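You operate a simulated robot arm through the tools that you are given. There is no shell and no other tool. Be economical: measure what you need, move in short steps, check, and stop when the job is done.

You are at the controls of a simulated robot arm. One attempt, no reset.

Task
Put things in order on the top of the trestle bench. At the end: the white bag pump is on the blue seed box; the cream castor stands where the blue cord spool stood; the brown castor stands on top of the red castor; the wax pad stands where the white bag pump stood; the blue cord spool from the top of the trestle bench stands where the wax pad stood; whatever was shut is shut again. Leave all else as you found it, and nothing knocked over.
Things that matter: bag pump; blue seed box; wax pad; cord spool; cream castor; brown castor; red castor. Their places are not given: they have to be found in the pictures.

It is judged by the outcome, as a careful person would: the job done as asked, and still so three seconds after it is handed in. It fails if anything else is knocked over, pushed out of place, dropped, spilled or broken.

Robot
A 6-joint arm with a two-finger parallel gripper, fixed in place. Base frame: the origin is at the foot of the arm, x ahead of it, y to its left, z up; the work surface is at about z = 80. Lengths are in cm, angles in degrees, forces in N, time in s.
With the tool pointing down near the work surface it reaches from about 24 to 64 cm from the base axis. Its first joint turns from -66.0 to 66.0 degrees. Payload 2.7 kg.
The tool frame sits at the grasp point between the pads (the TCP): z along the fingers, y along the line on which they close. The tips reach 2.3 cm beyond it. The gripper opens to 9.4 cm. The fingers are 3.8 cm wide and 1 cm thick; the gripper's body (5.4 by 9.6 cm) begins 3.9 cm behind the TCP.
Orientation is that of the tool frame in the base frame, as [roll, pitch, yaw] about the fixed x, y, z axes, in that order (R = Rz(yaw) Ry(pitch) Rx(roll)). With the fingers straight down and closing along the base's y, the tool's x points along the base's -x, its y along +y and its z along -z.

Tools
- The arm moves only by the tool servo_tool. Its arguments are lists of equal length, an entry for each row: "hand": the finger opening in mm, from 0 to 94; "dp": the shift along the tool's x, y, z in units of 100 mm (1.0 is 100 mm), a list of three; "dr": the turn, a rotation vector about the tool's x, y, z in units of 45 degrees (1.0 is 45 degrees), a list of three. In form: {"hand": [hand, ...], "dp": [[tx, ty, tz], ...], "dr": [[ax, ay, az], ...]}. A call has 1 to 10 rows; each row is the pose to reach, as a shift and turn from the pose commanded when the call began, along the tool's axes at that moment. A call with a number of a shift or a turn outside -1 to 1 is refused whole. Each row takes 0.2 s and may step no farther than 5 cm and 8.6 degrees from the row before; otherwise, or with a gripper value out of range, the whole call is refused. A pose out of reach is approached as far as the arm can. The call stops where the force on the tool passes 40 N (or 10 N more than at its start, if that is more) or the arm is blocked; 0.2 s more then pass. Each finger travels about 4.5 cm/s and halts on what it meets, pressing with about 37 N; the grip force reading is that of the motor and also rises with nothing between the fingers. The clock runs only during rows and for 0.2 s after the last one: add rows that repeat a pose to give the fingers time. The reply holds the time, the measured pose of the TCP, the force on the tool along the base axes, the opening and the grip force, in the units named above and with some noise, and new pictures: "pictures" is both (left out), scene, wrist or none.
- Cameras (640 x 400 px; columns grow to the right, rows downward): "scene" is fixed at [7.01, -42.56, 142]; the picture's right is [0.82, -0.57, 0.00], its down [-0.24, -0.35, -0.90] and it looks along [0.52, 0.74, -0.43] (base axes); focal length 279 px, centre (320, 200). "wrist" rides on the gripper at [-3.9, 0, -4.4] in the tool frame; the picture's right is [0.00, -1.00, 0.00], its down [0.97, 0.00, -0.24] and it looks along [0.24, 0.00, 0.97] (tool axes); focal length 218 px, centre (320, 200).
- probe_pixels(camera, pixels): there is no depth. For up to 12 entries [column, row, z] of the newest picture of that camera ("zoom" is the newest enlarged one), the place [x, y] in the base frame at which the ray of that pixel passes the height z, good to about 0.2 cm. The clock stands still meanwhile.
- zoom(camera, box): a new picture of the part [left, top, right, bottom] of that camera's present view, enlarged. The clock stands still meanwhile.
- close_job(): hands the job in; it is judged then, once.

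Work in short steps. Measure before you move; look again where a grasp or a placing could have gone wrong, and mend it. You have 80 turns and 120 pictures in all, those below and enlarged ones among them. Open the gripper and draw the arm clear of the work before you hand the job in, unless the task says otherwise; then end with one line.

The tools are called after "Request:" as a command line: name --argument value ..., lists and objects as JSON in quotes. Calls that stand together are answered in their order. servo_tool: Moves the arm, as the interface text tells. Its arguments: {"type":"object","properties":{"hand":{"type":"array"},"dp":{"type":"array"},"dr":{"type":"array"},"pictures":{"type":"string","enum":["both","scene","wrist","none"]}},"required":["hand","dp","dr"]} The other tools are called the same way: probe_pixels (camera, pixels) gives the place at which the rays of pixels pass given heights; zoom (camera, box) takes an enlarged picture of a part of a camera's view; close_job () hands the job in.

At the start:

```text
time: 0.0
tcp_pos: [32.54, 6.54, 125.37]
tool_rot: [179.9, -0.1, -180.0]
force: [-0.6, 0.2, 0.8]
grip_width: 9.37
finger_force: 0.0
```

scene: 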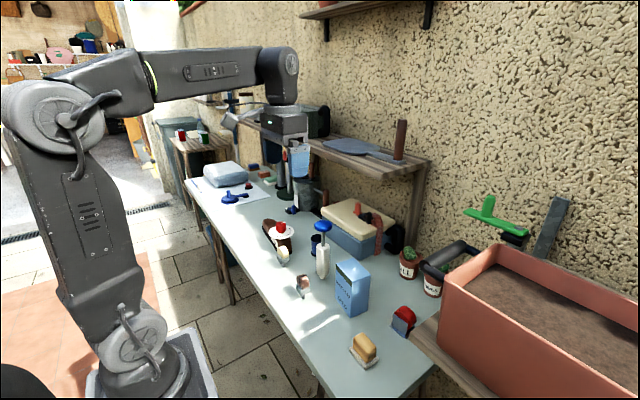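
wrist: 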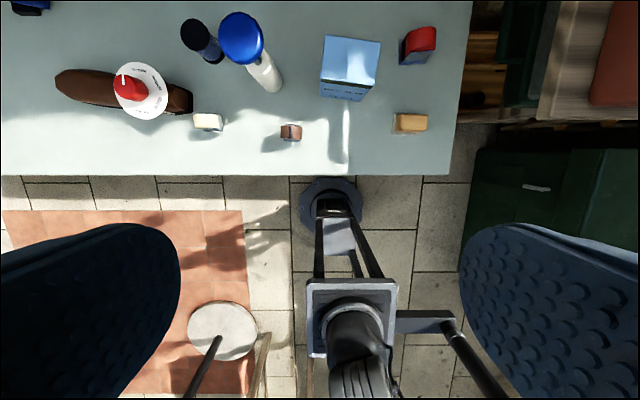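

I start by enlarging the scene and the wrist views, to tell the objects apart.

Request:
zoom --camera "scene" --box '[240, 190, 440, 390]'

Request:
zoom --camera "wrist" --box '[0, 0, 480, 180]'

Request:
zoom --camera "scene" --box '[160, 90, 340, 220]'

```text
2.00 times, centred on (340, 290) of scene
```

zoom: 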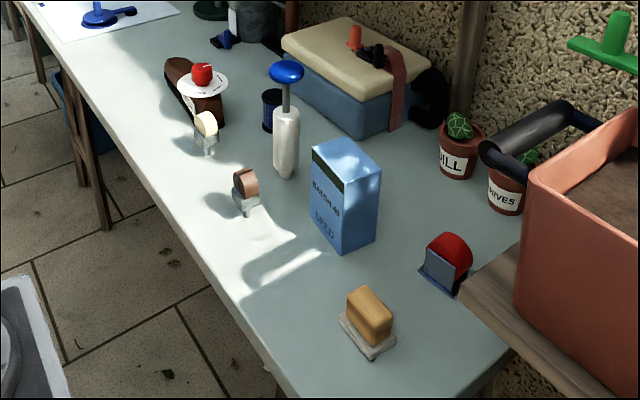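

```text
1.33 times, centred on (240, 90) of wrist
```

zoom: 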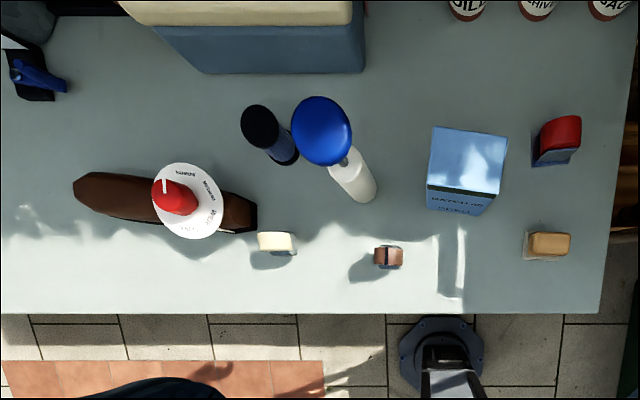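

```text
3.08 times, centred on (250, 155) of scene
```

zoom: 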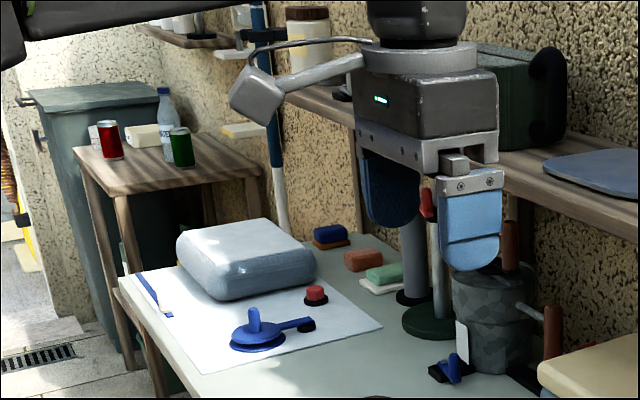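

The pump, the spool and the castors look alike in kind at this scale, so I enlarge the small things more.

Request:
zoom --camera "scene" --box '[340, 290, 430, 380]'

Request:
zoom --camera "scene" --box '[255, 210, 345, 305]'

Request:
zoom --camera "scene" --box '[190, 140, 290, 210]'

Request:
zoom --camera "wrist" --box '[370, 10, 470, 150]'

Request:
zoom --camera "wrist" --box '[170, 0, 320, 150]'

```text
4.44 times, centred on (385, 335) of scene
```

zoom: 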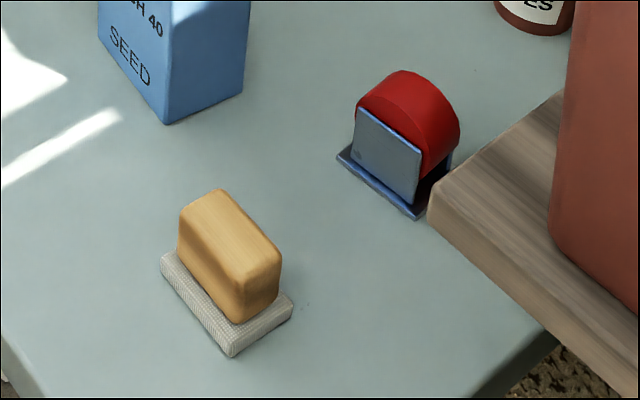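

```text
4.21 times, centred on (300, 258) of scene
```

zoom: 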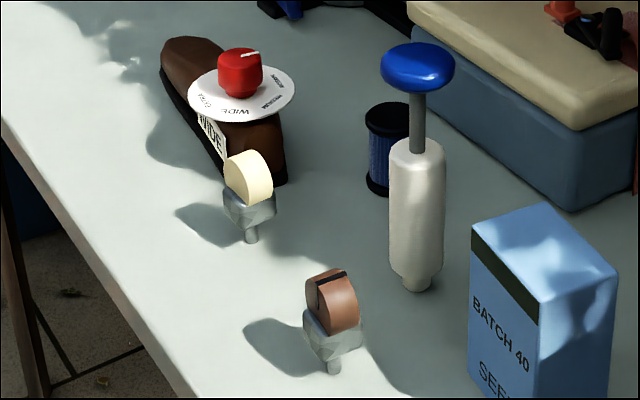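

```text
5.71 times, centred on (240, 175) of scene
```

zoom: 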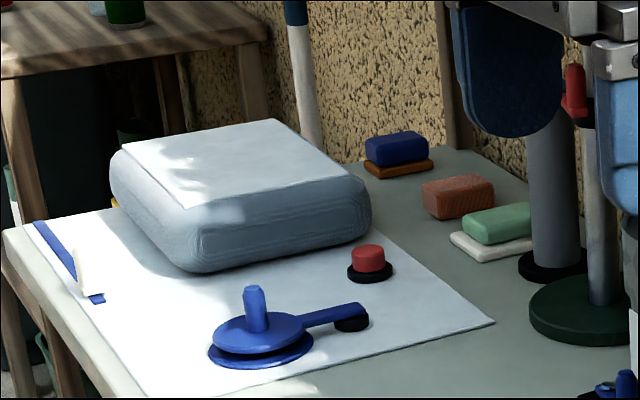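

```text
2.86 times, centred on (420, 80) of wrist
```

zoom: 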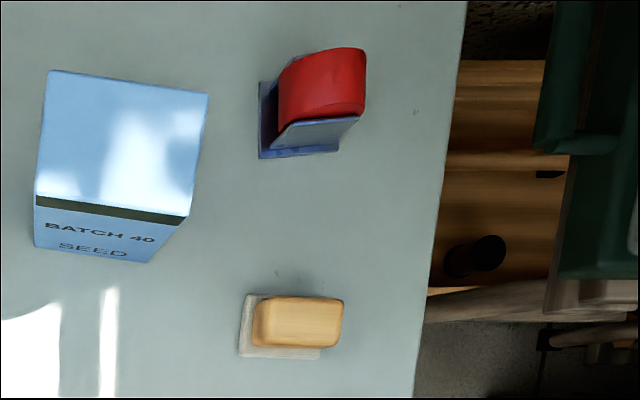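

```text
2.67 times, centred on (245, 75) of wrist
```

zoom: 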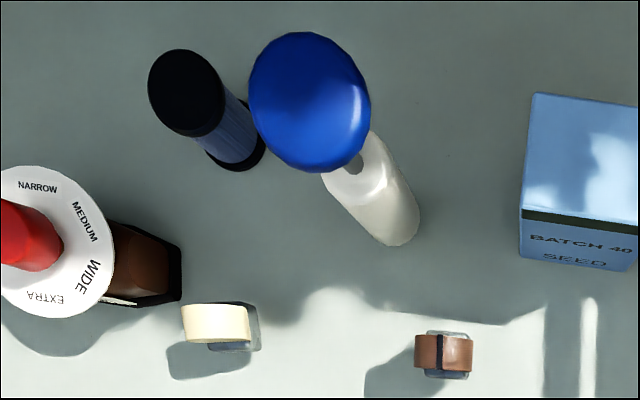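

Everything named is in sight: pump (323,250), seed box (352,287), wax pad (363,348), blue spool (317,243), cream (283,255), brown (303,285) and red castor (404,320). Now I measure base positions.

Request:
probe_pixels --camera "scene" --pixels '[[322, 276, 80], [315, 254, 80], [283, 265, 80], [302, 296, 80], [340, 305, 80], [363, 317, 80], [404, 333, 80], [363, 360, 80], [340, 170, 80]]'

Request:
probe_pixels --camera "wrist" --pixels '[[271, 87, 80], [217, 57, 80], [213, 123, 81], [291, 135, 81], [324, 95, 80], [358, 102, 80], [413, 58, 80], [411, 125, 80], [464, 100, 80], [350, 175, 80]]'

```text
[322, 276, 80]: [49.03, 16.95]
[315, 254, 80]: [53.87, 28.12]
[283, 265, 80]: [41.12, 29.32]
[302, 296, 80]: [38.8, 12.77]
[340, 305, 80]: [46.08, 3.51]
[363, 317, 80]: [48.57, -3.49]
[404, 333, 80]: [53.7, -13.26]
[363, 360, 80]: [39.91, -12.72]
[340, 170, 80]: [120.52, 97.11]
```

```text
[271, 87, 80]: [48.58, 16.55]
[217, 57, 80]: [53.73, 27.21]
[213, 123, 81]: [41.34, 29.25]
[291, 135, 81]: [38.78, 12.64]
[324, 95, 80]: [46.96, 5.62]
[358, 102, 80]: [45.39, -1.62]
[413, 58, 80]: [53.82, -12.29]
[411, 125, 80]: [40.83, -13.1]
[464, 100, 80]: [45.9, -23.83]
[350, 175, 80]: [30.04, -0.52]
```

Both cameras agree on the spots: pump (48.8,16.7), spool (53.8,27.5), cream (41.2,29.3), brown (38.8,12.7), red (53.8,-12.7), pad (40.5,-13). I move over the right-hand part for a close look at the red castor and the pad.

Request:
servo_tool --hand '[94, 94, 94, 94]' --dp '[[-0.25, -0.25, 0.25], [-0.5, -0.5, 0.5], [-0.75, -0.75, 0.75], [-1, -1, 1]]' --dr '[[0, 0, 0], [0, 0, 0], [0, 0, 0], [0, 0, 0]]' --pictures "none"

Request:
servo_tool --hand '[94, 94, 94, 94]' --dp '[[-0.25, -0.2, 0.25], [-0.5, -0.4, 0.5], [-0.7, -0.6, 0.75], [-0.7, -0.8, 1]]' --dr '[[0, 0, 0], [0, 0, 0], [0, 0, 0], [0, 0, 0]]' --pictures "both"

```text
time: 1.0
tcp_pos: [42.72, -3.45, 115.51]
tool_rot: [-180.0, 0.0, 180.0]
force: [-0.5, 0.5, 0.6]
grip_width: 9.41
finger_force: 0.0
```

```text
time: 2.0
tcp_pos: [49.74, -11.41, 105.32]
tool_rot: [-180.0, 0.1, 179.9]
force: [0.4, -1.4, -0.9]
grip_width: 9.42
finger_force: 0.0
```

scene: 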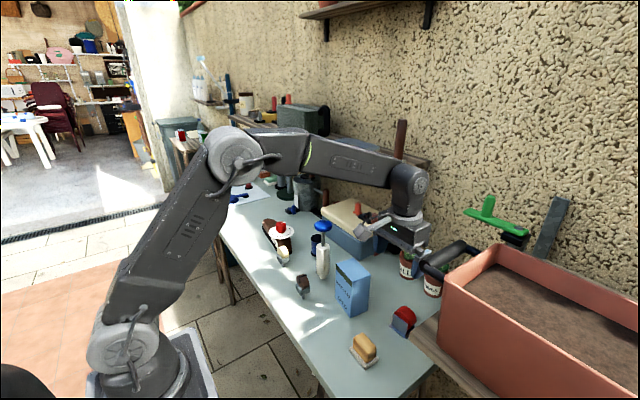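
wrist: 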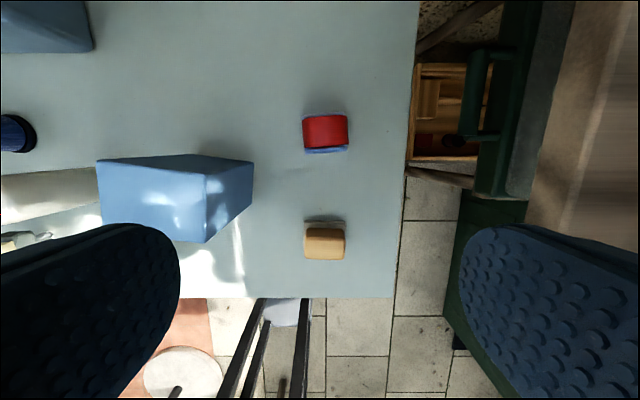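

Request:
zoom --camera "wrist" --box '[280, 90, 380, 170]'

Request:
zoom --camera "wrist" --box '[280, 200, 380, 280]'

Request:
zoom --camera "scene" --box '[380, 295, 430, 345]'

Request:
zoom --camera "scene" --box '[280, 260, 330, 310]'

```text
5.00 times, centred on (330, 130) of wrist
```

zoom: 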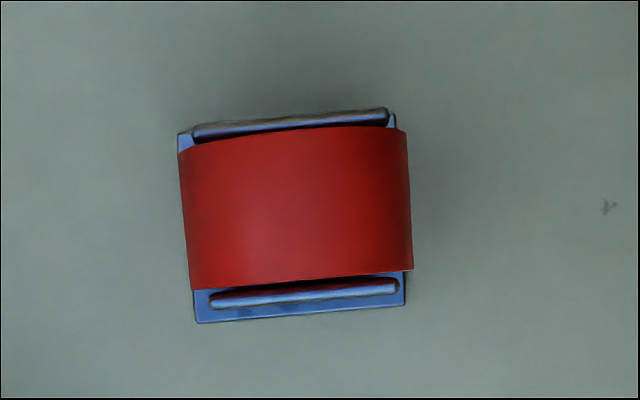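

```text
5.00 times, centred on (330, 240) of wrist
```

zoom: 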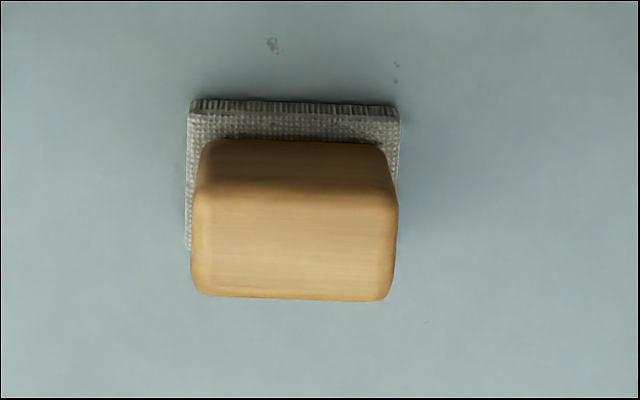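

```text
8.00 times, centred on (405, 320) of scene
```

zoom: 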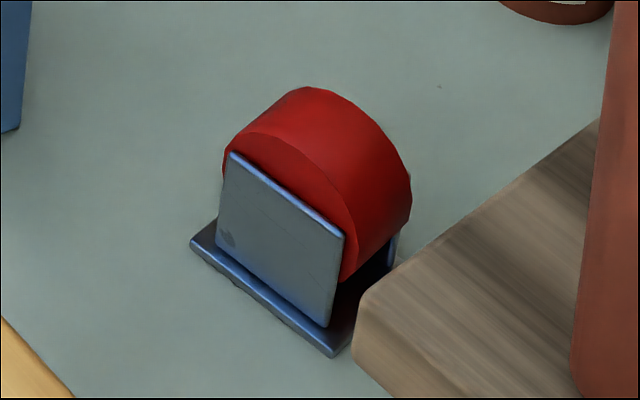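

```text
8.00 times, centred on (305, 285) of scene
```

zoom: 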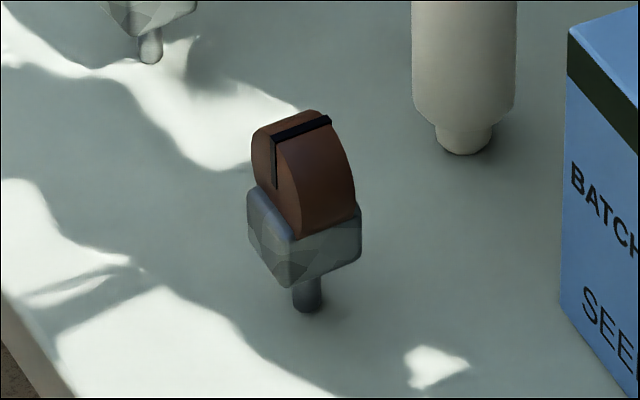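

The red castor sits plate-down, wheel up, while the brown one stands on a thin stem, so that stack will need care. I cross to the left at this height to look at the box top and the pump from above.

Request:
servo_tool --hand '[94, 94, 94]' --dp '[[0, 0.4, -0.1], [0, 0.8, -0.2], [0.0, 1, -0.2]]' --dr '[[0, 0, 0], [0, 0, 0], [0, 0, 0]]' --pictures "none"

Request:
servo_tool --hand '[94, 94, 94]' --dp '[[0.1, 0.4, 0], [0.2, 0.8, 0], [0.2, 1, 0]]' --dr '[[0, 0, 0], [0, 0, 0], [0, 0, 0]]' --pictures "wrist"

```text
time: 2.8
tcp_pos: [49.54, -1.51, 107.45]
tool_rot: [180.0, 0.0, 180.0]
force: [0.3, 0.2, 0.3]
grip_width: 9.4
finger_force: 0.1
```

```text
time: 3.6
tcp_pos: [47.51, 8.44, 107.24]
tool_rot: [180.0, 0.0, 179.9]
force: [0.4, -0.2, -0.2]
grip_width: 9.41
finger_force: 0.1
```

wrist: 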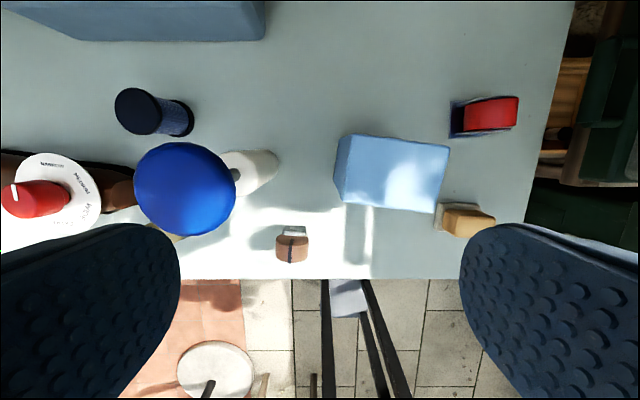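

The box top and pump knob are seen from above; I zoom on the box for its top corners.

Request:
zoom --camera "wrist" --box '[310, 110, 470, 230]'

Request:
probe_pixels --camera "wrist" --pixels '[[185, 189, 96], [185, 189, 97], [274, 166, 80], [234, 188, 96], [134, 188, 96]]'

```text
3.33 times, centred on (390, 170) of wrist
```

zoom: 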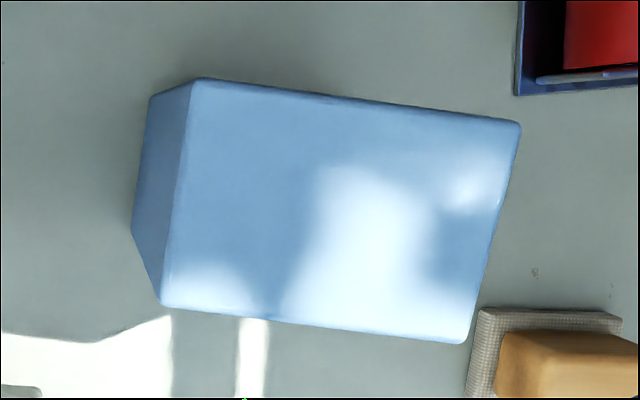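

```text
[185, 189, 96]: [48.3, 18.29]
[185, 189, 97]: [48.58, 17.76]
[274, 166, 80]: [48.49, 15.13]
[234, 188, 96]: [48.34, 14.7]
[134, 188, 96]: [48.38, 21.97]
```

I probe the box corners: top ones at candidate heights, lower ones at z=80, and the pump in the scene picture.

Request:
probe_pixels --camera "wrist" --pixels '[[339, 138.5, 80], [333.6, 180.5, 80], [353.4, 133.4, 92], [342.6, 200.6, 92], [450, 146, 92], [433.5, 212.9, 92], [353.4, 133.4, 90], [342.6, 200.6, 90]]'

Request:
zoom --camera "scene" --box '[280, 210, 380, 320]'

```text
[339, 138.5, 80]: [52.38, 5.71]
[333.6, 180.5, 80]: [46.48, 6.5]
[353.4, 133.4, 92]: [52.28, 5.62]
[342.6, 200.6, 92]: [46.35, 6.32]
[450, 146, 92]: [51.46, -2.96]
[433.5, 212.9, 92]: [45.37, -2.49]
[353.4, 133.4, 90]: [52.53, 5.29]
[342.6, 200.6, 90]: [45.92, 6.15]
```

```text
3.64 times, centred on (330, 265) of scene
```

zoom: 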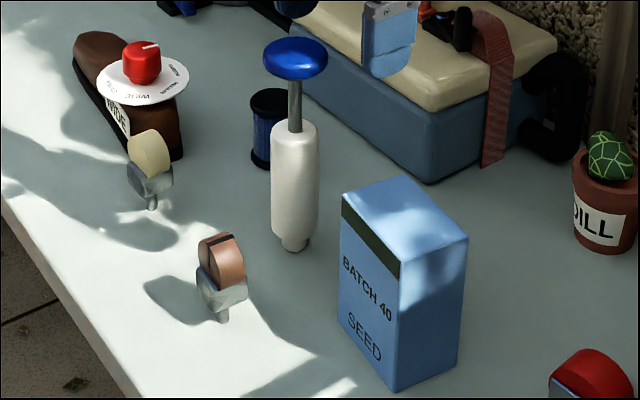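

I get the knob's height by matching both cameras' rays.

Request:
probe_pixels --camera "scene" --pixels '[[323.1, 276, 80], [323.1, 226, 97], [323.1, 226, 98], [323.1, 226, 99], [323.1, 244, 92], [323.1, 244, 94], [314.5, 226, 98], [332, 226, 98]]'

Request:
probe_pixels --camera "wrist" --pixels '[[185, 189, 98], [185, 189, 99], [158, 120, 88], [290, 248, 86], [235, 175, 92], [235, 175, 94]]'

```text
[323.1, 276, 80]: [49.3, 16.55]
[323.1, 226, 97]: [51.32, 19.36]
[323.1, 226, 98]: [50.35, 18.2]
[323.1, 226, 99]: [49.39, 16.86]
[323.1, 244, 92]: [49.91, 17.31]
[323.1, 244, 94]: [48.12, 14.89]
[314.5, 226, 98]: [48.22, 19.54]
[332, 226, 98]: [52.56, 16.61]
```

```text
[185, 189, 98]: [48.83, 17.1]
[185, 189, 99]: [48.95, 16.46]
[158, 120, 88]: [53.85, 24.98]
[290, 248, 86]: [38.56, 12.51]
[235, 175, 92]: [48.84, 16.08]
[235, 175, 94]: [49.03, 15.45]
```

Pump axis ≈ (49.1,16.7), knob centre z≈98.8; the box top is at z=92, centre (48.9,1.6). I centre above the knob and check before descending.

Request:
servo_tool --hand '[94, 94, 94]' --dp '[[-0.08, 0.4, 0], [-0.16, 0.826, 0], [-0.16, 0.826, 0.1]]' --dr '[[0, 0, 0], [0, 0, 0], [0, 0, 0]]' --pictures "wrist"

```text
time: 4.4
tcp_pos: [49.21, 16.62, 106.2]
tool_rot: [-180.0, 0.0, 180.0]
force: [0.8, 0.1, -0.7]
grip_width: 9.41
finger_force: 0.0
```

wrist: 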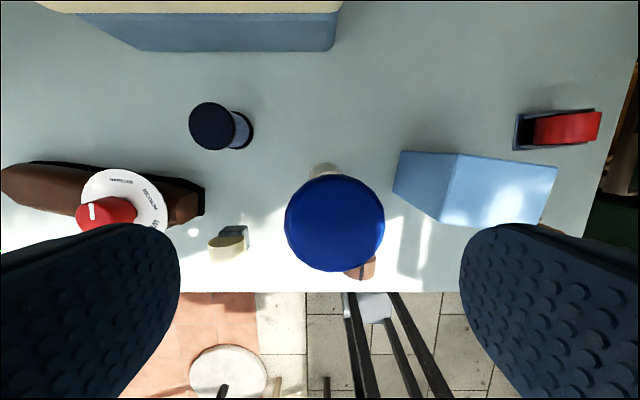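

The knob centre is at about (334,223), a little right of centre; I probe it.

Request:
probe_pixels --camera "wrist" --pixels '[[334.5, 223, 98.5], [334.5, 223, 99.5], [325, 166, 91], [385, 223, 99], [284, 223, 99]]'

```text
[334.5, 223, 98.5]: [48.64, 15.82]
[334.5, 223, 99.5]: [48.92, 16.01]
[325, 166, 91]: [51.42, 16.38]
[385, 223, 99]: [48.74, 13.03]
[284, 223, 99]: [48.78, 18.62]
```

Knob centre ≈ (48.85,15.95). I correct, go down to z≈98.5 and close on the knob.

Request:
servo_tool --hand '[94, 94, 94, 94, 70, 50, 35, 35]' --dp '[[0.036, -0.067, 0.1], [0.036, -0.067, 0.45], [0.036, -0.067, 0.77], [0.036, -0.067, 0.77], [0.036, -0.067, 0.77], [0.036, -0.067, 0.77], [0.036, -0.067, 0.77], [0.036, -0.067, 0.77]]' --dr '[[0, 0, 0], [0, 0, 0], [0, 0, 0], [0, 0, 0], [0, 0, 0], [0, 0, 0], [0, 0, 0], [0, 0, 0]]' --pictures "both"

```text
time: 6.2
tcp_pos: [48.98, 16.0, 98.52]
tool_rot: [-179.9, 0.0, 179.9]
force: [0.7, 0.7, -0.7]
grip_width: 5.19
finger_force: 36.6
```

scene: 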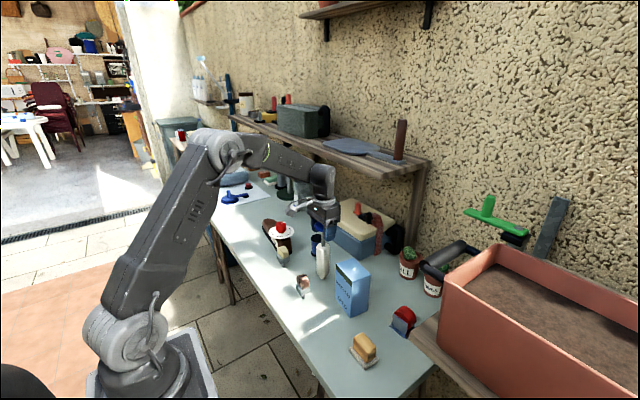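
wrist: 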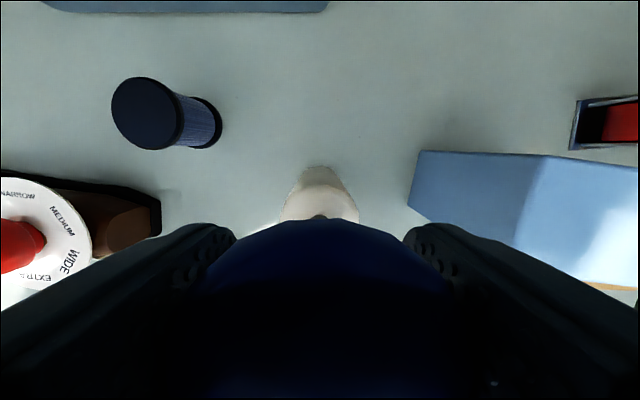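

Gripped at 5.2 cm. I probe the nozzle's foot (318,168) for the pump's spot, and lift 2 cm to see whether the whole pump comes along.

Request:
probe_pixels --camera "wrist" --pixels '[[318, 167, 80], [303, 174, 81], [336, 174, 81]]'

Request:
servo_tool --hand '[35, 35, 35]' --dp '[[0, 0, -0.1], [0, 0, -0.2], [0, 0, -0.2]]' --dr '[[0, 0, 0], [0, 0, 0], [0, 0, 0]]' --pictures "both"

```text
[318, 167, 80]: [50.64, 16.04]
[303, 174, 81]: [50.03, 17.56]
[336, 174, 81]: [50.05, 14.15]
```

```text
time: 7.0
tcp_pos: [49.09, 15.95, 100.54]
tool_rot: [180.0, -0.1, 180.0]
force: [-0.3, 0.2, -2.8]
grip_width: 5.15
finger_force: 37.1
```

scene: 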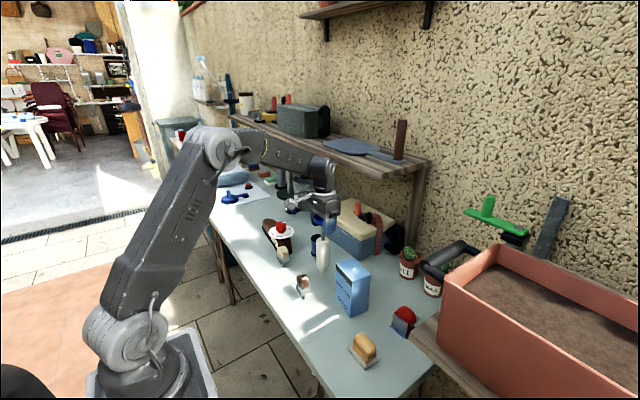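
wrist: 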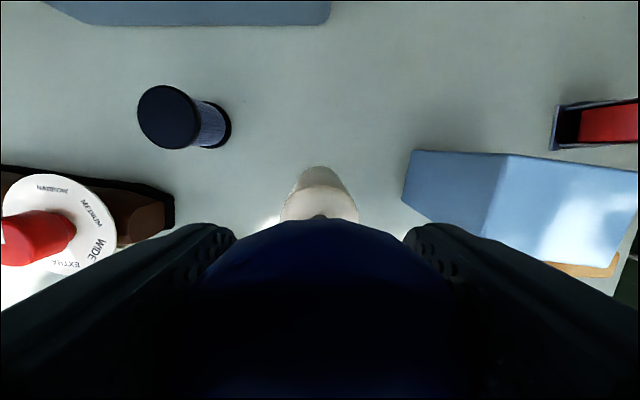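

The pump hangs as one piece. I lift it clear of the box (its top z=92) and carry it over.

Request:
servo_tool --hand '[35, 35, 35, 35]' --dp '[[0, 0, -0.3], [0, 0, -0.6], [0, 0, -0.9], [0, 0, -1]]' --dr '[[0, 0, 0], [0, 0, 0], [0, 0, 0], [0, 0, 0]]' --pictures "none"

Request:
servo_tool --hand '[35, 35, 35, 35, 35]' --dp '[[0, 0, -0.3], [0, -0.25, -0.35], [0, -0.55, -0.35], [0, -0.85, -0.35], [0, -0.85, -0.35]]' --dr '[[0, 0, 0], [0, 0, 0], [0, 0, 0], [0, 0, 0], [0, 0, 0]]' --pictures "none"

Request:
servo_tool --hand '[35, 35, 35, 35]' --dp '[[0.02, -0.3, 0], [0.02, -0.5, 0], [0.02, -0.585, 0], [0.02, -0.585, 0]]' --dr '[[0, 0, 0], [0, 0, 0], [0, 0, 0], [0, 0, 0]]' --pictures "both"

```text
time: 8.0
tcp_pos: [49.0, 16.19, 110.54]
tool_rot: [-180.0, 0.0, -180.0]
force: [0.2, -0.1, -2.3]
grip_width: 5.15
finger_force: 36.6
```

```text
time: 9.2
tcp_pos: [48.92, 7.53, 114.02]
tool_rot: [-179.9, 0.0, -180.0]
force: [0.2, 0.9, -0.5]
grip_width: 5.12
finger_force: 37.1
```

```text
time: 10.2
tcp_pos: [48.72, 1.44, 113.98]
tool_rot: [-180.0, 0.0, 180.0]
force: [-0.2, 0.1, -2.7]
grip_width: 5.16
finger_force: 37.3
```

scene: 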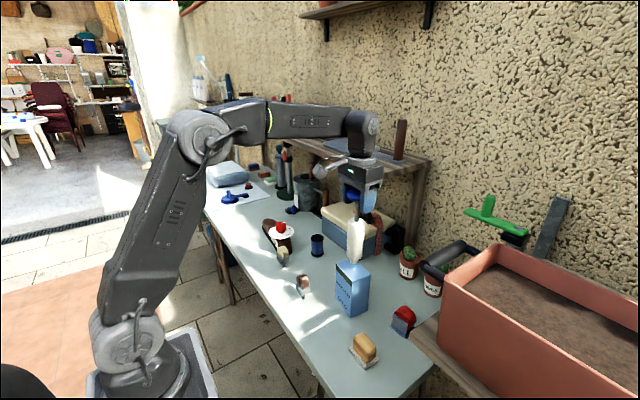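
wrist: 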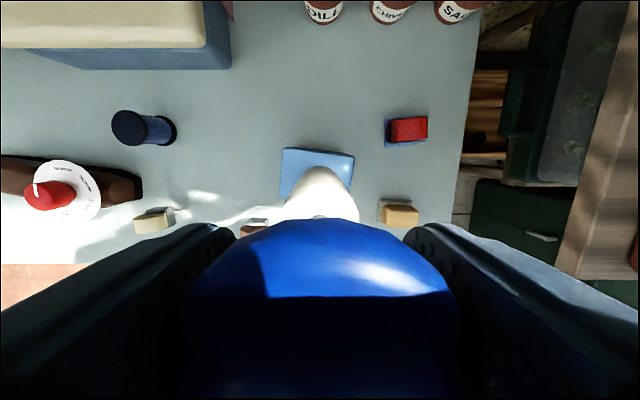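

The pump is over the box; I zoom to check it hangs plumb and where its foot is.

Request:
zoom --camera "scene" --box '[315, 190, 395, 320]'

Request:
zoom --camera "wrist" --box '[260, 130, 380, 230]'

```text
3.08 times, centred on (355, 255) of scene
```

zoom: 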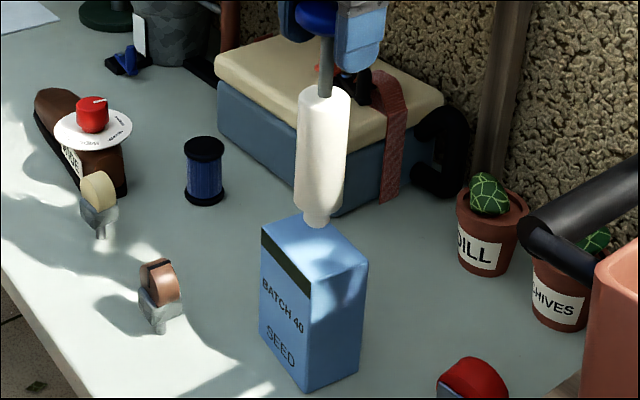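

```text
4.00 times, centred on (320, 180) of wrist
```

zoom: 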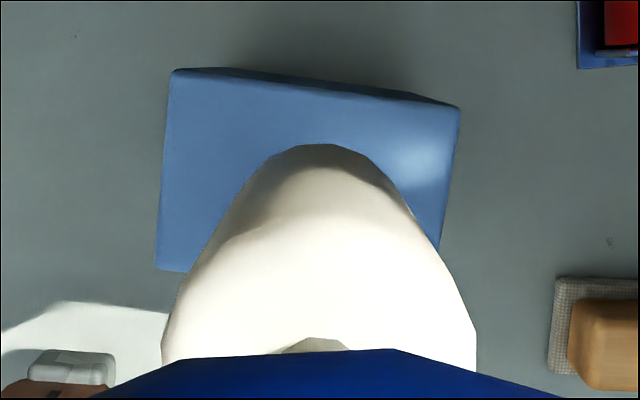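

Request:
probe_pixels --camera "scene" --pixels '[[354, 261.5, 94.5], [354, 261.5, 95], [354, 261.5, 95.5]]'

Request:
probe_pixels --camera "wrist" --pixels '[[318, 166.5, 95], [303, 147, 92], [374, 157, 92], [299, 197, 92]]'

```text
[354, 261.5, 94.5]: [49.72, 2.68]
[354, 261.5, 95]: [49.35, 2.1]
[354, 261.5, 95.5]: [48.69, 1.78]
```

```text
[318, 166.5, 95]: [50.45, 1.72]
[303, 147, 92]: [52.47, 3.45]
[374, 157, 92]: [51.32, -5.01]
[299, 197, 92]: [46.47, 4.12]
```

Corrected for the zoom's origin, the box corners agree with before (top z=92, centre (48.9,1.5)) and the foot is near (49.4,1.6). I lower slowly towards contact at TCP z≈110.5.

Request:
servo_tool --hand '[35, 35, 35, 35, 35]' --dp '[[0.03, 0, 0.15], [0.03, 0, 0.27], [0.03, 0, 0.31], [0.03, 0, 0.33], [0.03, 0, 0.335]]' --dr '[[0, 0, 0], [0, 0, 0], [0, 0, 0], [0, 0, 0], [0, 0, 0]]' --pictures "scene"

Request:
zoom --camera "scene" --box '[315, 220, 395, 320]'

```text
time: 11.4
tcp_pos: [48.39, 1.66, 110.77]
tool_rot: [179.9, 0.0, 180.0]
force: [1.1, -0.9, 1.1]
grip_width: 5.13
finger_force: 36.6
```

scene: 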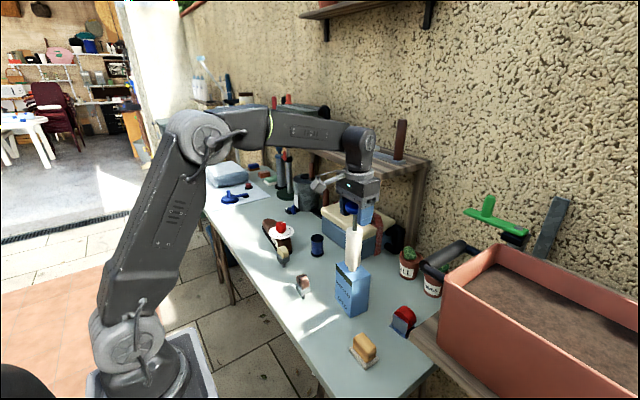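

```text
4.00 times, centred on (355, 270) of scene
```

zoom: 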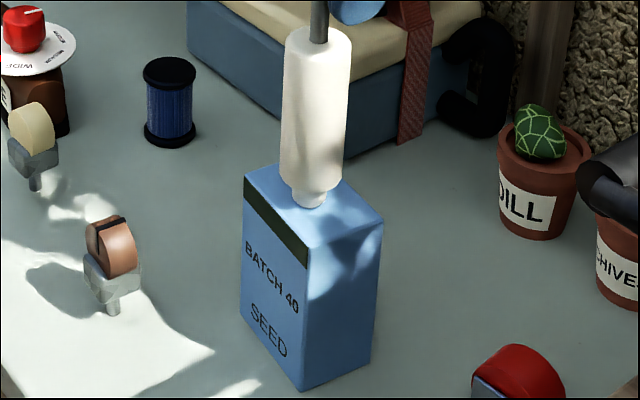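

The force went from -2.7 to +1.1 N: contact just made, foot near the middle of the top. I press another 0.1 cm and then open gently.

Request:
servo_tool --hand '[35, 35]' --dp '[[0, 0, 0.01], [0, 0, 0.01]]' --dr '[[0, 0, 0], [0, 0, 0]]' --pictures "none"

Request:
servo_tool --hand '[54, 58, 64, 72, 82, 94, 94]' --dp '[[0, 0, 0], [0, 0, 0], [0, 0, 0], [0, 0, 0], [0, 0, 0], [0, 0, 0], [0, 0, 0]]' --dr '[[0, 0, 0], [0, 0, 0], [0, 0, 0], [0, 0, 0], [0, 0, 0], [0, 0, 0], [0, 0, 0]]' --pictures "both"

```text
time: 12.0
tcp_pos: [48.3, 1.73, 110.65]
tool_rot: [-180.0, 0.0, -179.9]
force: [1.6, -0.2, 3.2]
grip_width: 5.13
finger_force: 37.5
```

```text
time: 13.6
tcp_pos: [48.32, 1.68, 110.69]
tool_rot: [180.0, 0.0, -180.0]
force: [-0.3, 0.3, 0.5]
grip_width: 9.4
finger_force: 0.1
```

scene: 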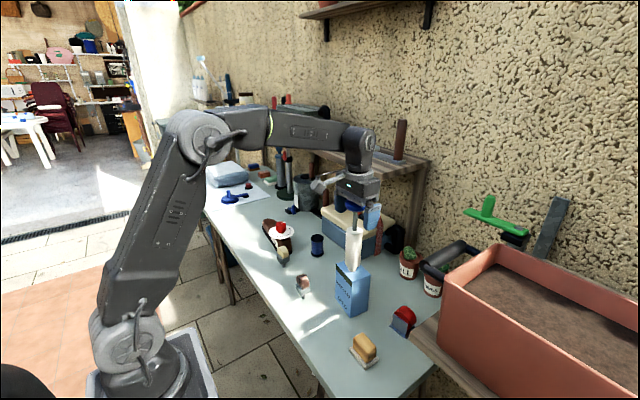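
wrist: 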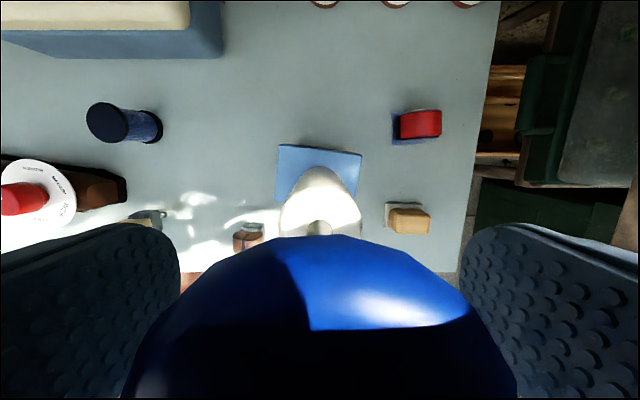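

The pump stands on its own. I rise straight up clear of the knob, then move out over the wax pad.

Request:
servo_tool --hand '[94, 94, 94]' --dp '[[0, 0, -0.2], [0, 0, -0.5], [0, 0, -0.85]]' --dr '[[0, 0, 0], [0, 0, 0], [0, 0, 0]]' --pictures "none"

Request:
servo_tool --hand '[94, 94, 94, 94]' --dp '[[0.15, -0.3, 0], [0.3, -0.65, 0.2], [0.5, -1, 0.5], [0.6, -1, 0.9]]' --dr '[[0, 0, 0], [0, 0, 0], [0, 0, 0], [0, 0, 0]]' --pictures "none"

Request:
servo_tool --hand '[94, 94, 94]' --dp '[[0.1, -0.3, 0.3], [0.1, -0.45, 0.7], [0.1, -0.45, 0.9]]' --dr '[[0, 0, 0], [0, 0, 0], [0, 0, 0]]' --pictures "both"

```text
time: 14.4
tcp_pos: [48.34, 1.82, 119.25]
tool_rot: [180.0, 0.0, 180.0]
force: [0.4, 0.2, -0.3]
grip_width: 9.4
finger_force: 0.0
```

```text
refused: row 3 steps farther than a row can; nothing moved
```

```text
time: 15.2
tcp_pos: [47.51, -2.66, 110.31]
tool_rot: [179.9, 0.5, 179.9]
force: [-0.2, 2.4, 18.7]
grip_width: 9.4
finger_force: 0.1
```

scene: 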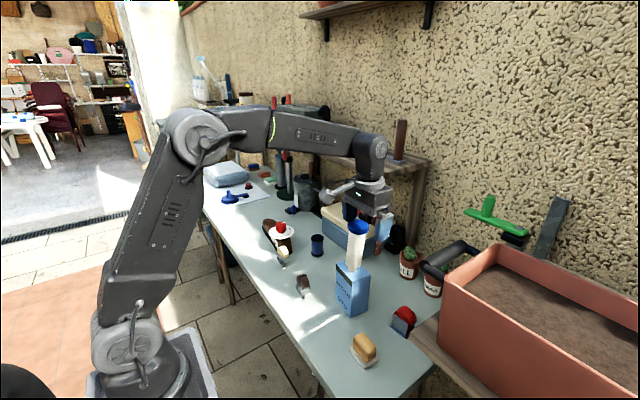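
wrist: 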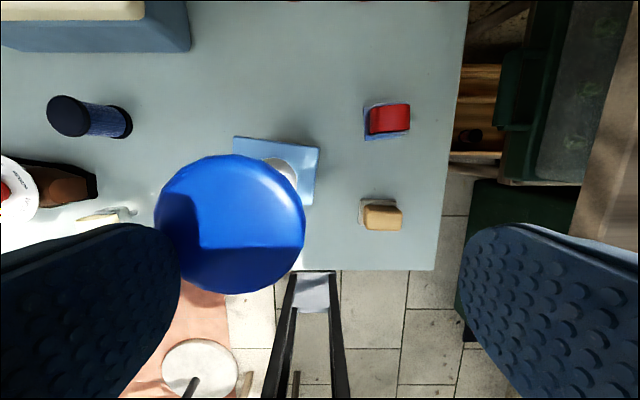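

A refused step made the following one descend beside the knob, and the left finger now presses on it (18.7 N up). I back straight up at once.

Request:
servo_tool --hand '[94, 94, 94]' --dp '[[0, 0, -0.3], [0, 0, -0.6], [0, 0, -0.9]]' --dr '[[0, 0, 0], [0, 0, 0], [0, 0, 0]]' --pictures "both"

Request:
zoom --camera "scene" --box '[315, 210, 395, 320]'

```text
time: 16.0
tcp_pos: [47.51, -2.7, 119.02]
tool_rot: [-180.0, 0.0, -180.0]
force: [0.1, 0.1, 0.3]
grip_width: 9.4
finger_force: 0.0
```

scene: 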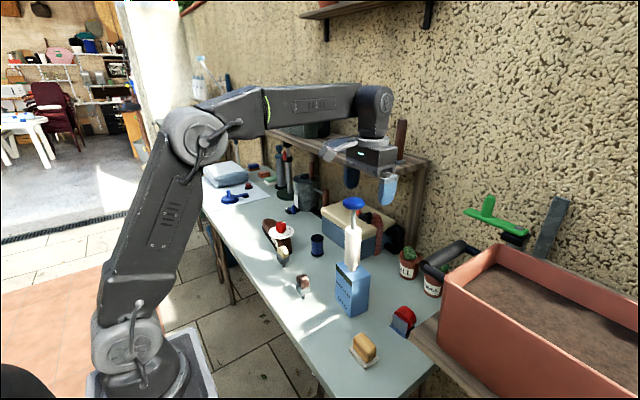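
wrist: 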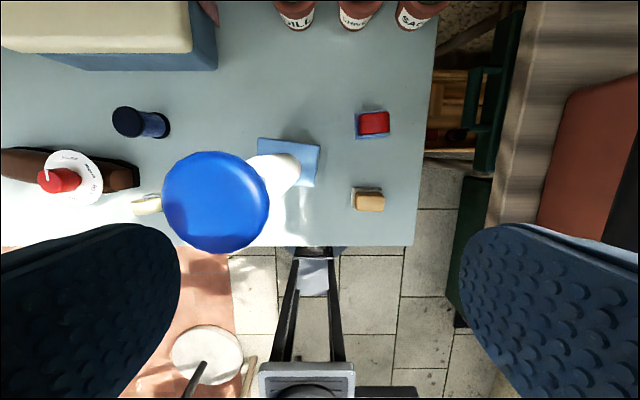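

```text
3.64 times, centred on (355, 265) of scene
```

zoom: 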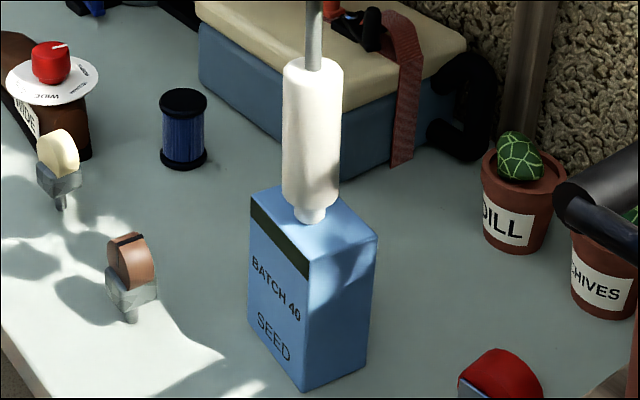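

Pump still upright on the box with its foot mid-top. I move sideways at full height first, only then downwards.

Request:
servo_tool --hand '[94, 94, 94, 94, 94, 94, 94]' --dp '[[0.2, -0.3, 0], [0.4, -0.6, 0], [0.6, -0.9, 0], [0.65, -1.0, 0.1], [0.65, -1, 0.5], [0.65, -1, 0.9], [0.65, -1, 1]]' --dr '[[0, 0, 0], [0, 0, 0], [0, 0, 0], [0, 0, 0], [0, 0, 0], [0, 0, 0], [0, 0, 0]]' --pictures "wrist"

```text
time: 17.6
tcp_pos: [40.77, -12.78, 109.14]
tool_rot: [-180.0, 0.0, -180.0]
force: [-0.7, -0.6, 0.1]
grip_width: 9.42
finger_force: 0.0
```

wrist: 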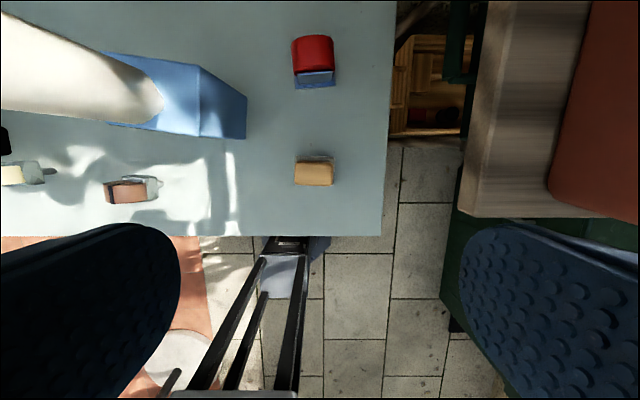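

Over the pad; I go down 10 cm for a close view.

Request:
servo_tool --hand '[94, 94, 94, 94]' --dp '[[0, 0, 0.35], [0, 0, 0.7], [0, 0, 1], [0, 0, 1]]' --dr '[[0, 0, 0], [0, 0, 0], [0, 0, 0], [0, 0, 0]]' --pictures "both"

Request:
zoom --camera "wrist" --box '[240, 120, 400, 240]'

Request:
zoom --camera "scene" --box '[335, 320, 395, 380]'

```text
time: 18.6
tcp_pos: [40.9, -12.7, 99.26]
tool_rot: [-180.0, -0.1, 179.9]
force: [0.1, 0.1, -1.3]
grip_width: 9.42
finger_force: 0.1
```

scene: 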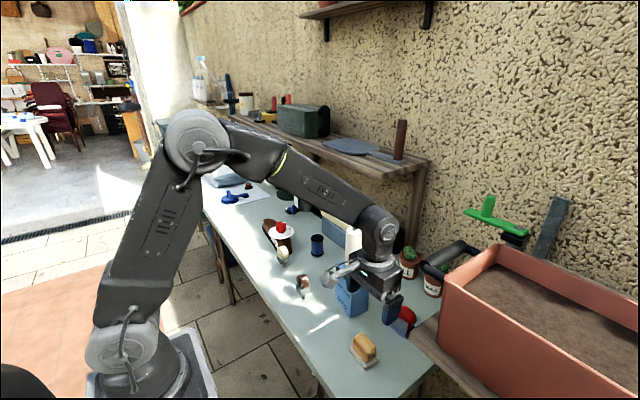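
wrist: 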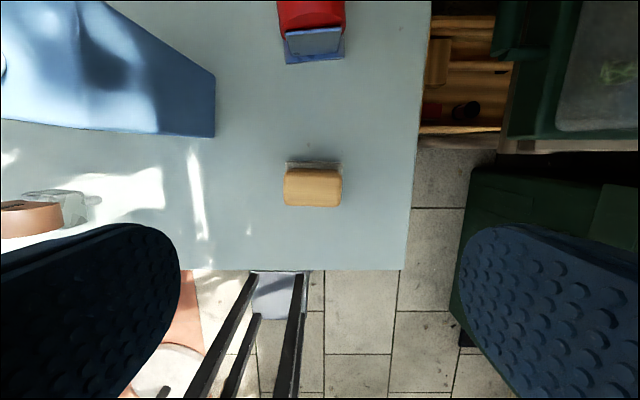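

```text
3.33 times, centred on (320, 180) of wrist
```

zoom: 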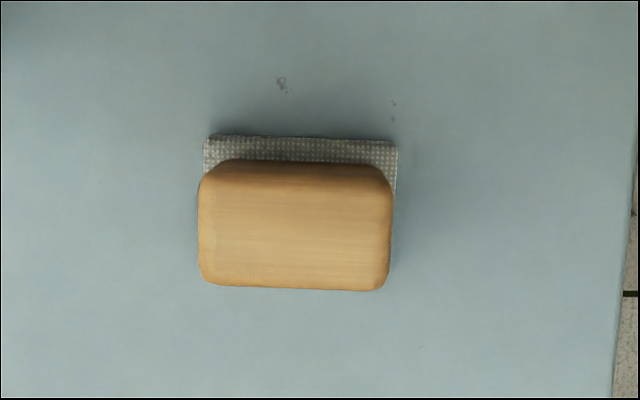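

```text
6.67 times, centred on (365, 350) of scene
```

zoom: 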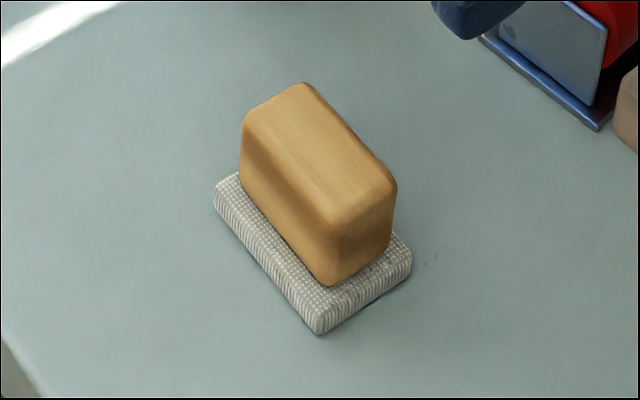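

I probe the block's edges and the base's corners.

Request:
probe_pixels --camera "wrist" --pixels '[[283.7, 190, 83], [341.9, 190, 83], [312, 168, 84], [312, 207, 84], [285.5, 161, 81], [343, 162.5, 81]]'

Request:
probe_pixels --camera "scene" --pixels '[[349, 350.5, 80], [365, 370, 80], [378.5, 359, 80], [363.5, 332.5, 84], [371, 355, 84], [376.5, 347.5, 84]]'

```text
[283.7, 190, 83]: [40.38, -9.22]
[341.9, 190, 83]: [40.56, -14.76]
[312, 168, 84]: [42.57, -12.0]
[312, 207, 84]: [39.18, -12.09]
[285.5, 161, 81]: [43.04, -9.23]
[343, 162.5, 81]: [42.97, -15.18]
```

```text
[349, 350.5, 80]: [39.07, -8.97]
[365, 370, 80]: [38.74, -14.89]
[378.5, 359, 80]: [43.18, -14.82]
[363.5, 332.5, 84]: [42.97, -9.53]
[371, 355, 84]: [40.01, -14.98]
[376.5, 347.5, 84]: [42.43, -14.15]
```

The pad is 4.2×5.9 cm, centred at (41.0,-12.0), unturned; the wax block is ~5.4 cm along y. I go down around it.

Request:
servo_tool --hand '[94, 94, 94]' --dp '[[-0.01, 0.065, 0.35], [-0.01, 0.065, 0.7], [-0.01, 0.065, 1]]' --dr '[[0, 0, 0], [0, 0, 0], [0, 0, 0]]' --pictures "wrist"

```text
time: 19.4
tcp_pos: [40.87, -11.95, 89.18]
tool_rot: [-180.0, -0.1, -179.9]
force: [0.8, 0.3, 0.5]
grip_width: 9.4
finger_force: 0.1
```

wrist: 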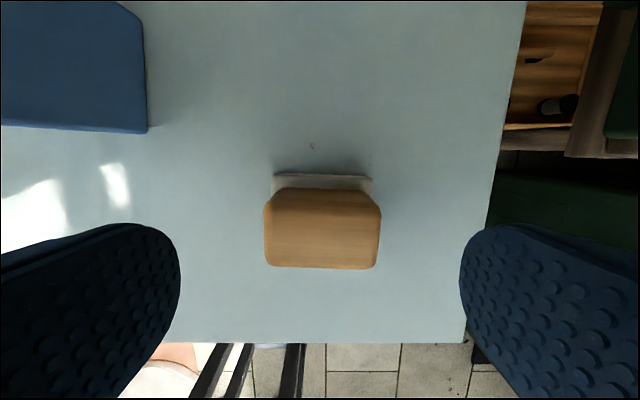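

Centred (block spans columns 264–381). Down 5.4 cm and close.

Request:
servo_tool --hand '[94, 94, 94, 70, 55, 40, 40]' --dp '[[-0.01, 0, 0.3], [-0.01, 0, 0.53], [-0.01, 0, 0.53], [-0.01, 0, 0.53], [-0.01, 0, 0.53], [-0.01, 0, 0.53], [-0.01, 0, 0.53]]' --dr '[[0, 0, 0], [0, 0, 0], [0, 0, 0], [0, 0, 0], [0, 0, 0], [0, 0, 0], [0, 0, 0]]' --pictures "none"

Request:
servo_tool --hand '[40, 40, 40]' --dp '[[0, 0, -0.2], [0, 0, -0.4], [0, 0, -0.6]]' --dr '[[0, 0, 0], [0, 0, 0], [0, 0, 0]]' --pictures "scene"

Request:
zoom --camera "scene" --box '[320, 290, 420, 380]'

```text
time: 21.0
tcp_pos: [41.08, -12.02, 83.97]
tool_rot: [179.9, 0.0, 180.0]
force: [-0.2, 0.7, 0.3]
grip_width: 5.15
finger_force: 37.3
```

```text
time: 21.8
tcp_pos: [40.95, -12.06, 89.77]
tool_rot: [-180.0, -0.1, -180.0]
force: [0.4, -0.1, -0.9]
grip_width: 5.14
finger_force: 36.6
```

scene: 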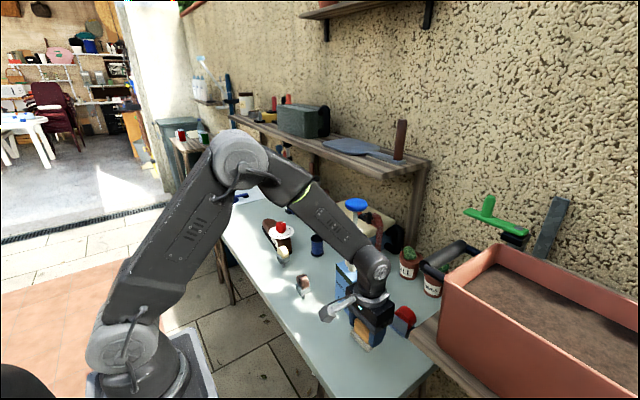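

```text
4.44 times, centred on (370, 335) of scene
```

zoom: 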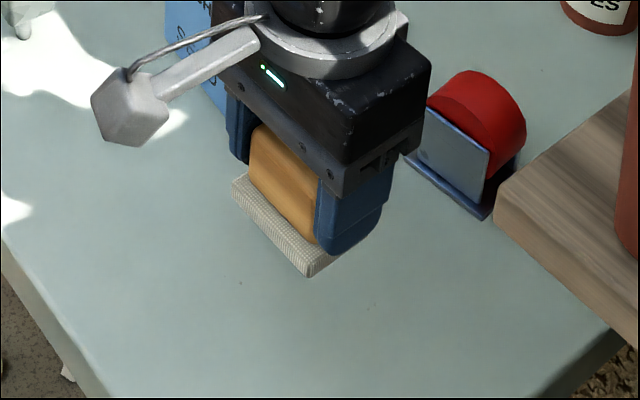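

The whole pad came up. I note a cable arm sticking out of the gripper towards -x at (327,315); I probe its height, since it could graze things.

Request:
probe_pixels --camera "scene" --pixels '[[327, 315, 92], [327, 315, 95], [327, 315, 98], [327, 315, 101], [327, 315, 104], [388, 293, 100], [388, 293, 104]]'

Request:
servo_tool --hand '[40, 40, 40, 40]' --dp '[[0.1, 0, -0.3], [0.3, 0, -0.6], [0.5, 0.1, -0.9], [0.5, 0.4, -1]]' --dr '[[0, 0, 0], [0, 0, 0], [0, 0, 0], [0, 0, 0]]' --pictures "none"

```text
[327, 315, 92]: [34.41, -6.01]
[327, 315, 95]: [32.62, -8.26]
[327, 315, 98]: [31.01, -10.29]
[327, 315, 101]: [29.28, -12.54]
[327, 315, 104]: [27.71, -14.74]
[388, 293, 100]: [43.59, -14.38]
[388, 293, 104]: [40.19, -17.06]
```

```text
time: 22.8
tcp_pos: [35.92, -8.07, 99.89]
tool_rot: [180.0, 0.1, -179.9]
force: [-0.2, 0.4, -1.0]
grip_width: 5.11
finger_force: 37.3
```

That arm hangs at about TCP+11 cm, above the castors, so it is harmless. I carry the pad along the front of the bench, well clear of the pump.

Request:
servo_tool --hand '[40, 40, 40]' --dp '[[0, 0.35, 0], [0, 0.7, 0], [0, 1, 0]]' --dr '[[0, 0, 0], [0, 0, 0], [0, 0, 0]]' --pictures "none"

Request:
servo_tool --hand '[40, 40, 40]' --dp '[[0, 0.35, 0], [0, 0.7, 0], [0, 1, 0]]' --dr '[[0, 0, 0], [0, 0, 0], [0, 0, 0]]' --pictures "none"

Request:
servo_tool --hand '[40, 40, 40, 40]' --dp '[[-0.2, 0.3, 0], [-0.6, 0.42, 0], [-1, 0.42, 0], [-1, 0.42, 0]]' --dr '[[0, 0, 0], [0, 0, 0], [0, 0, 0], [0, 0, 0]]' --pictures "both"

```text
time: 23.6
tcp_pos: [35.98, 1.86, 99.93]
tool_rot: [179.9, 0.1, 180.0]
force: [0.5, 0.6, -0.4]
grip_width: 5.15
finger_force: 36.9
```

```text
time: 24.4
tcp_pos: [36.01, 11.99, 99.96]
tool_rot: [179.9, 0.0, -179.9]
force: [-0.1, 0.6, -1.2]
grip_width: 5.12
finger_force: 37.2
```

```text
time: 25.4
tcp_pos: [46.01, 16.03, 99.91]
tool_rot: [179.9, 0.0, 180.0]
force: [-0.1, -0.1, -0.2]
grip_width: 5.15
finger_force: 37.0
```

scene: 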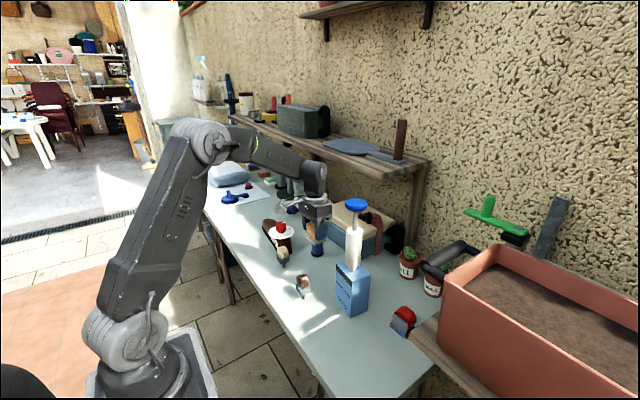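
wrist: 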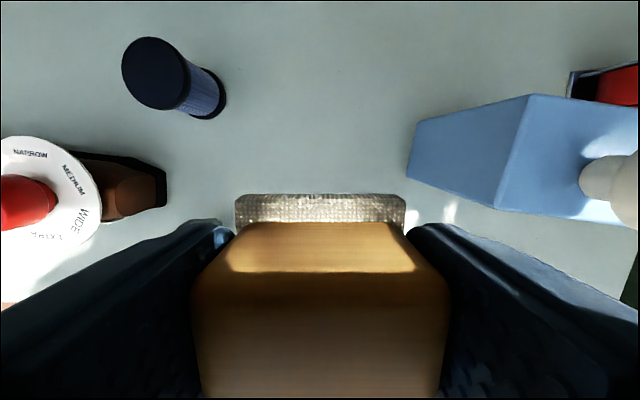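

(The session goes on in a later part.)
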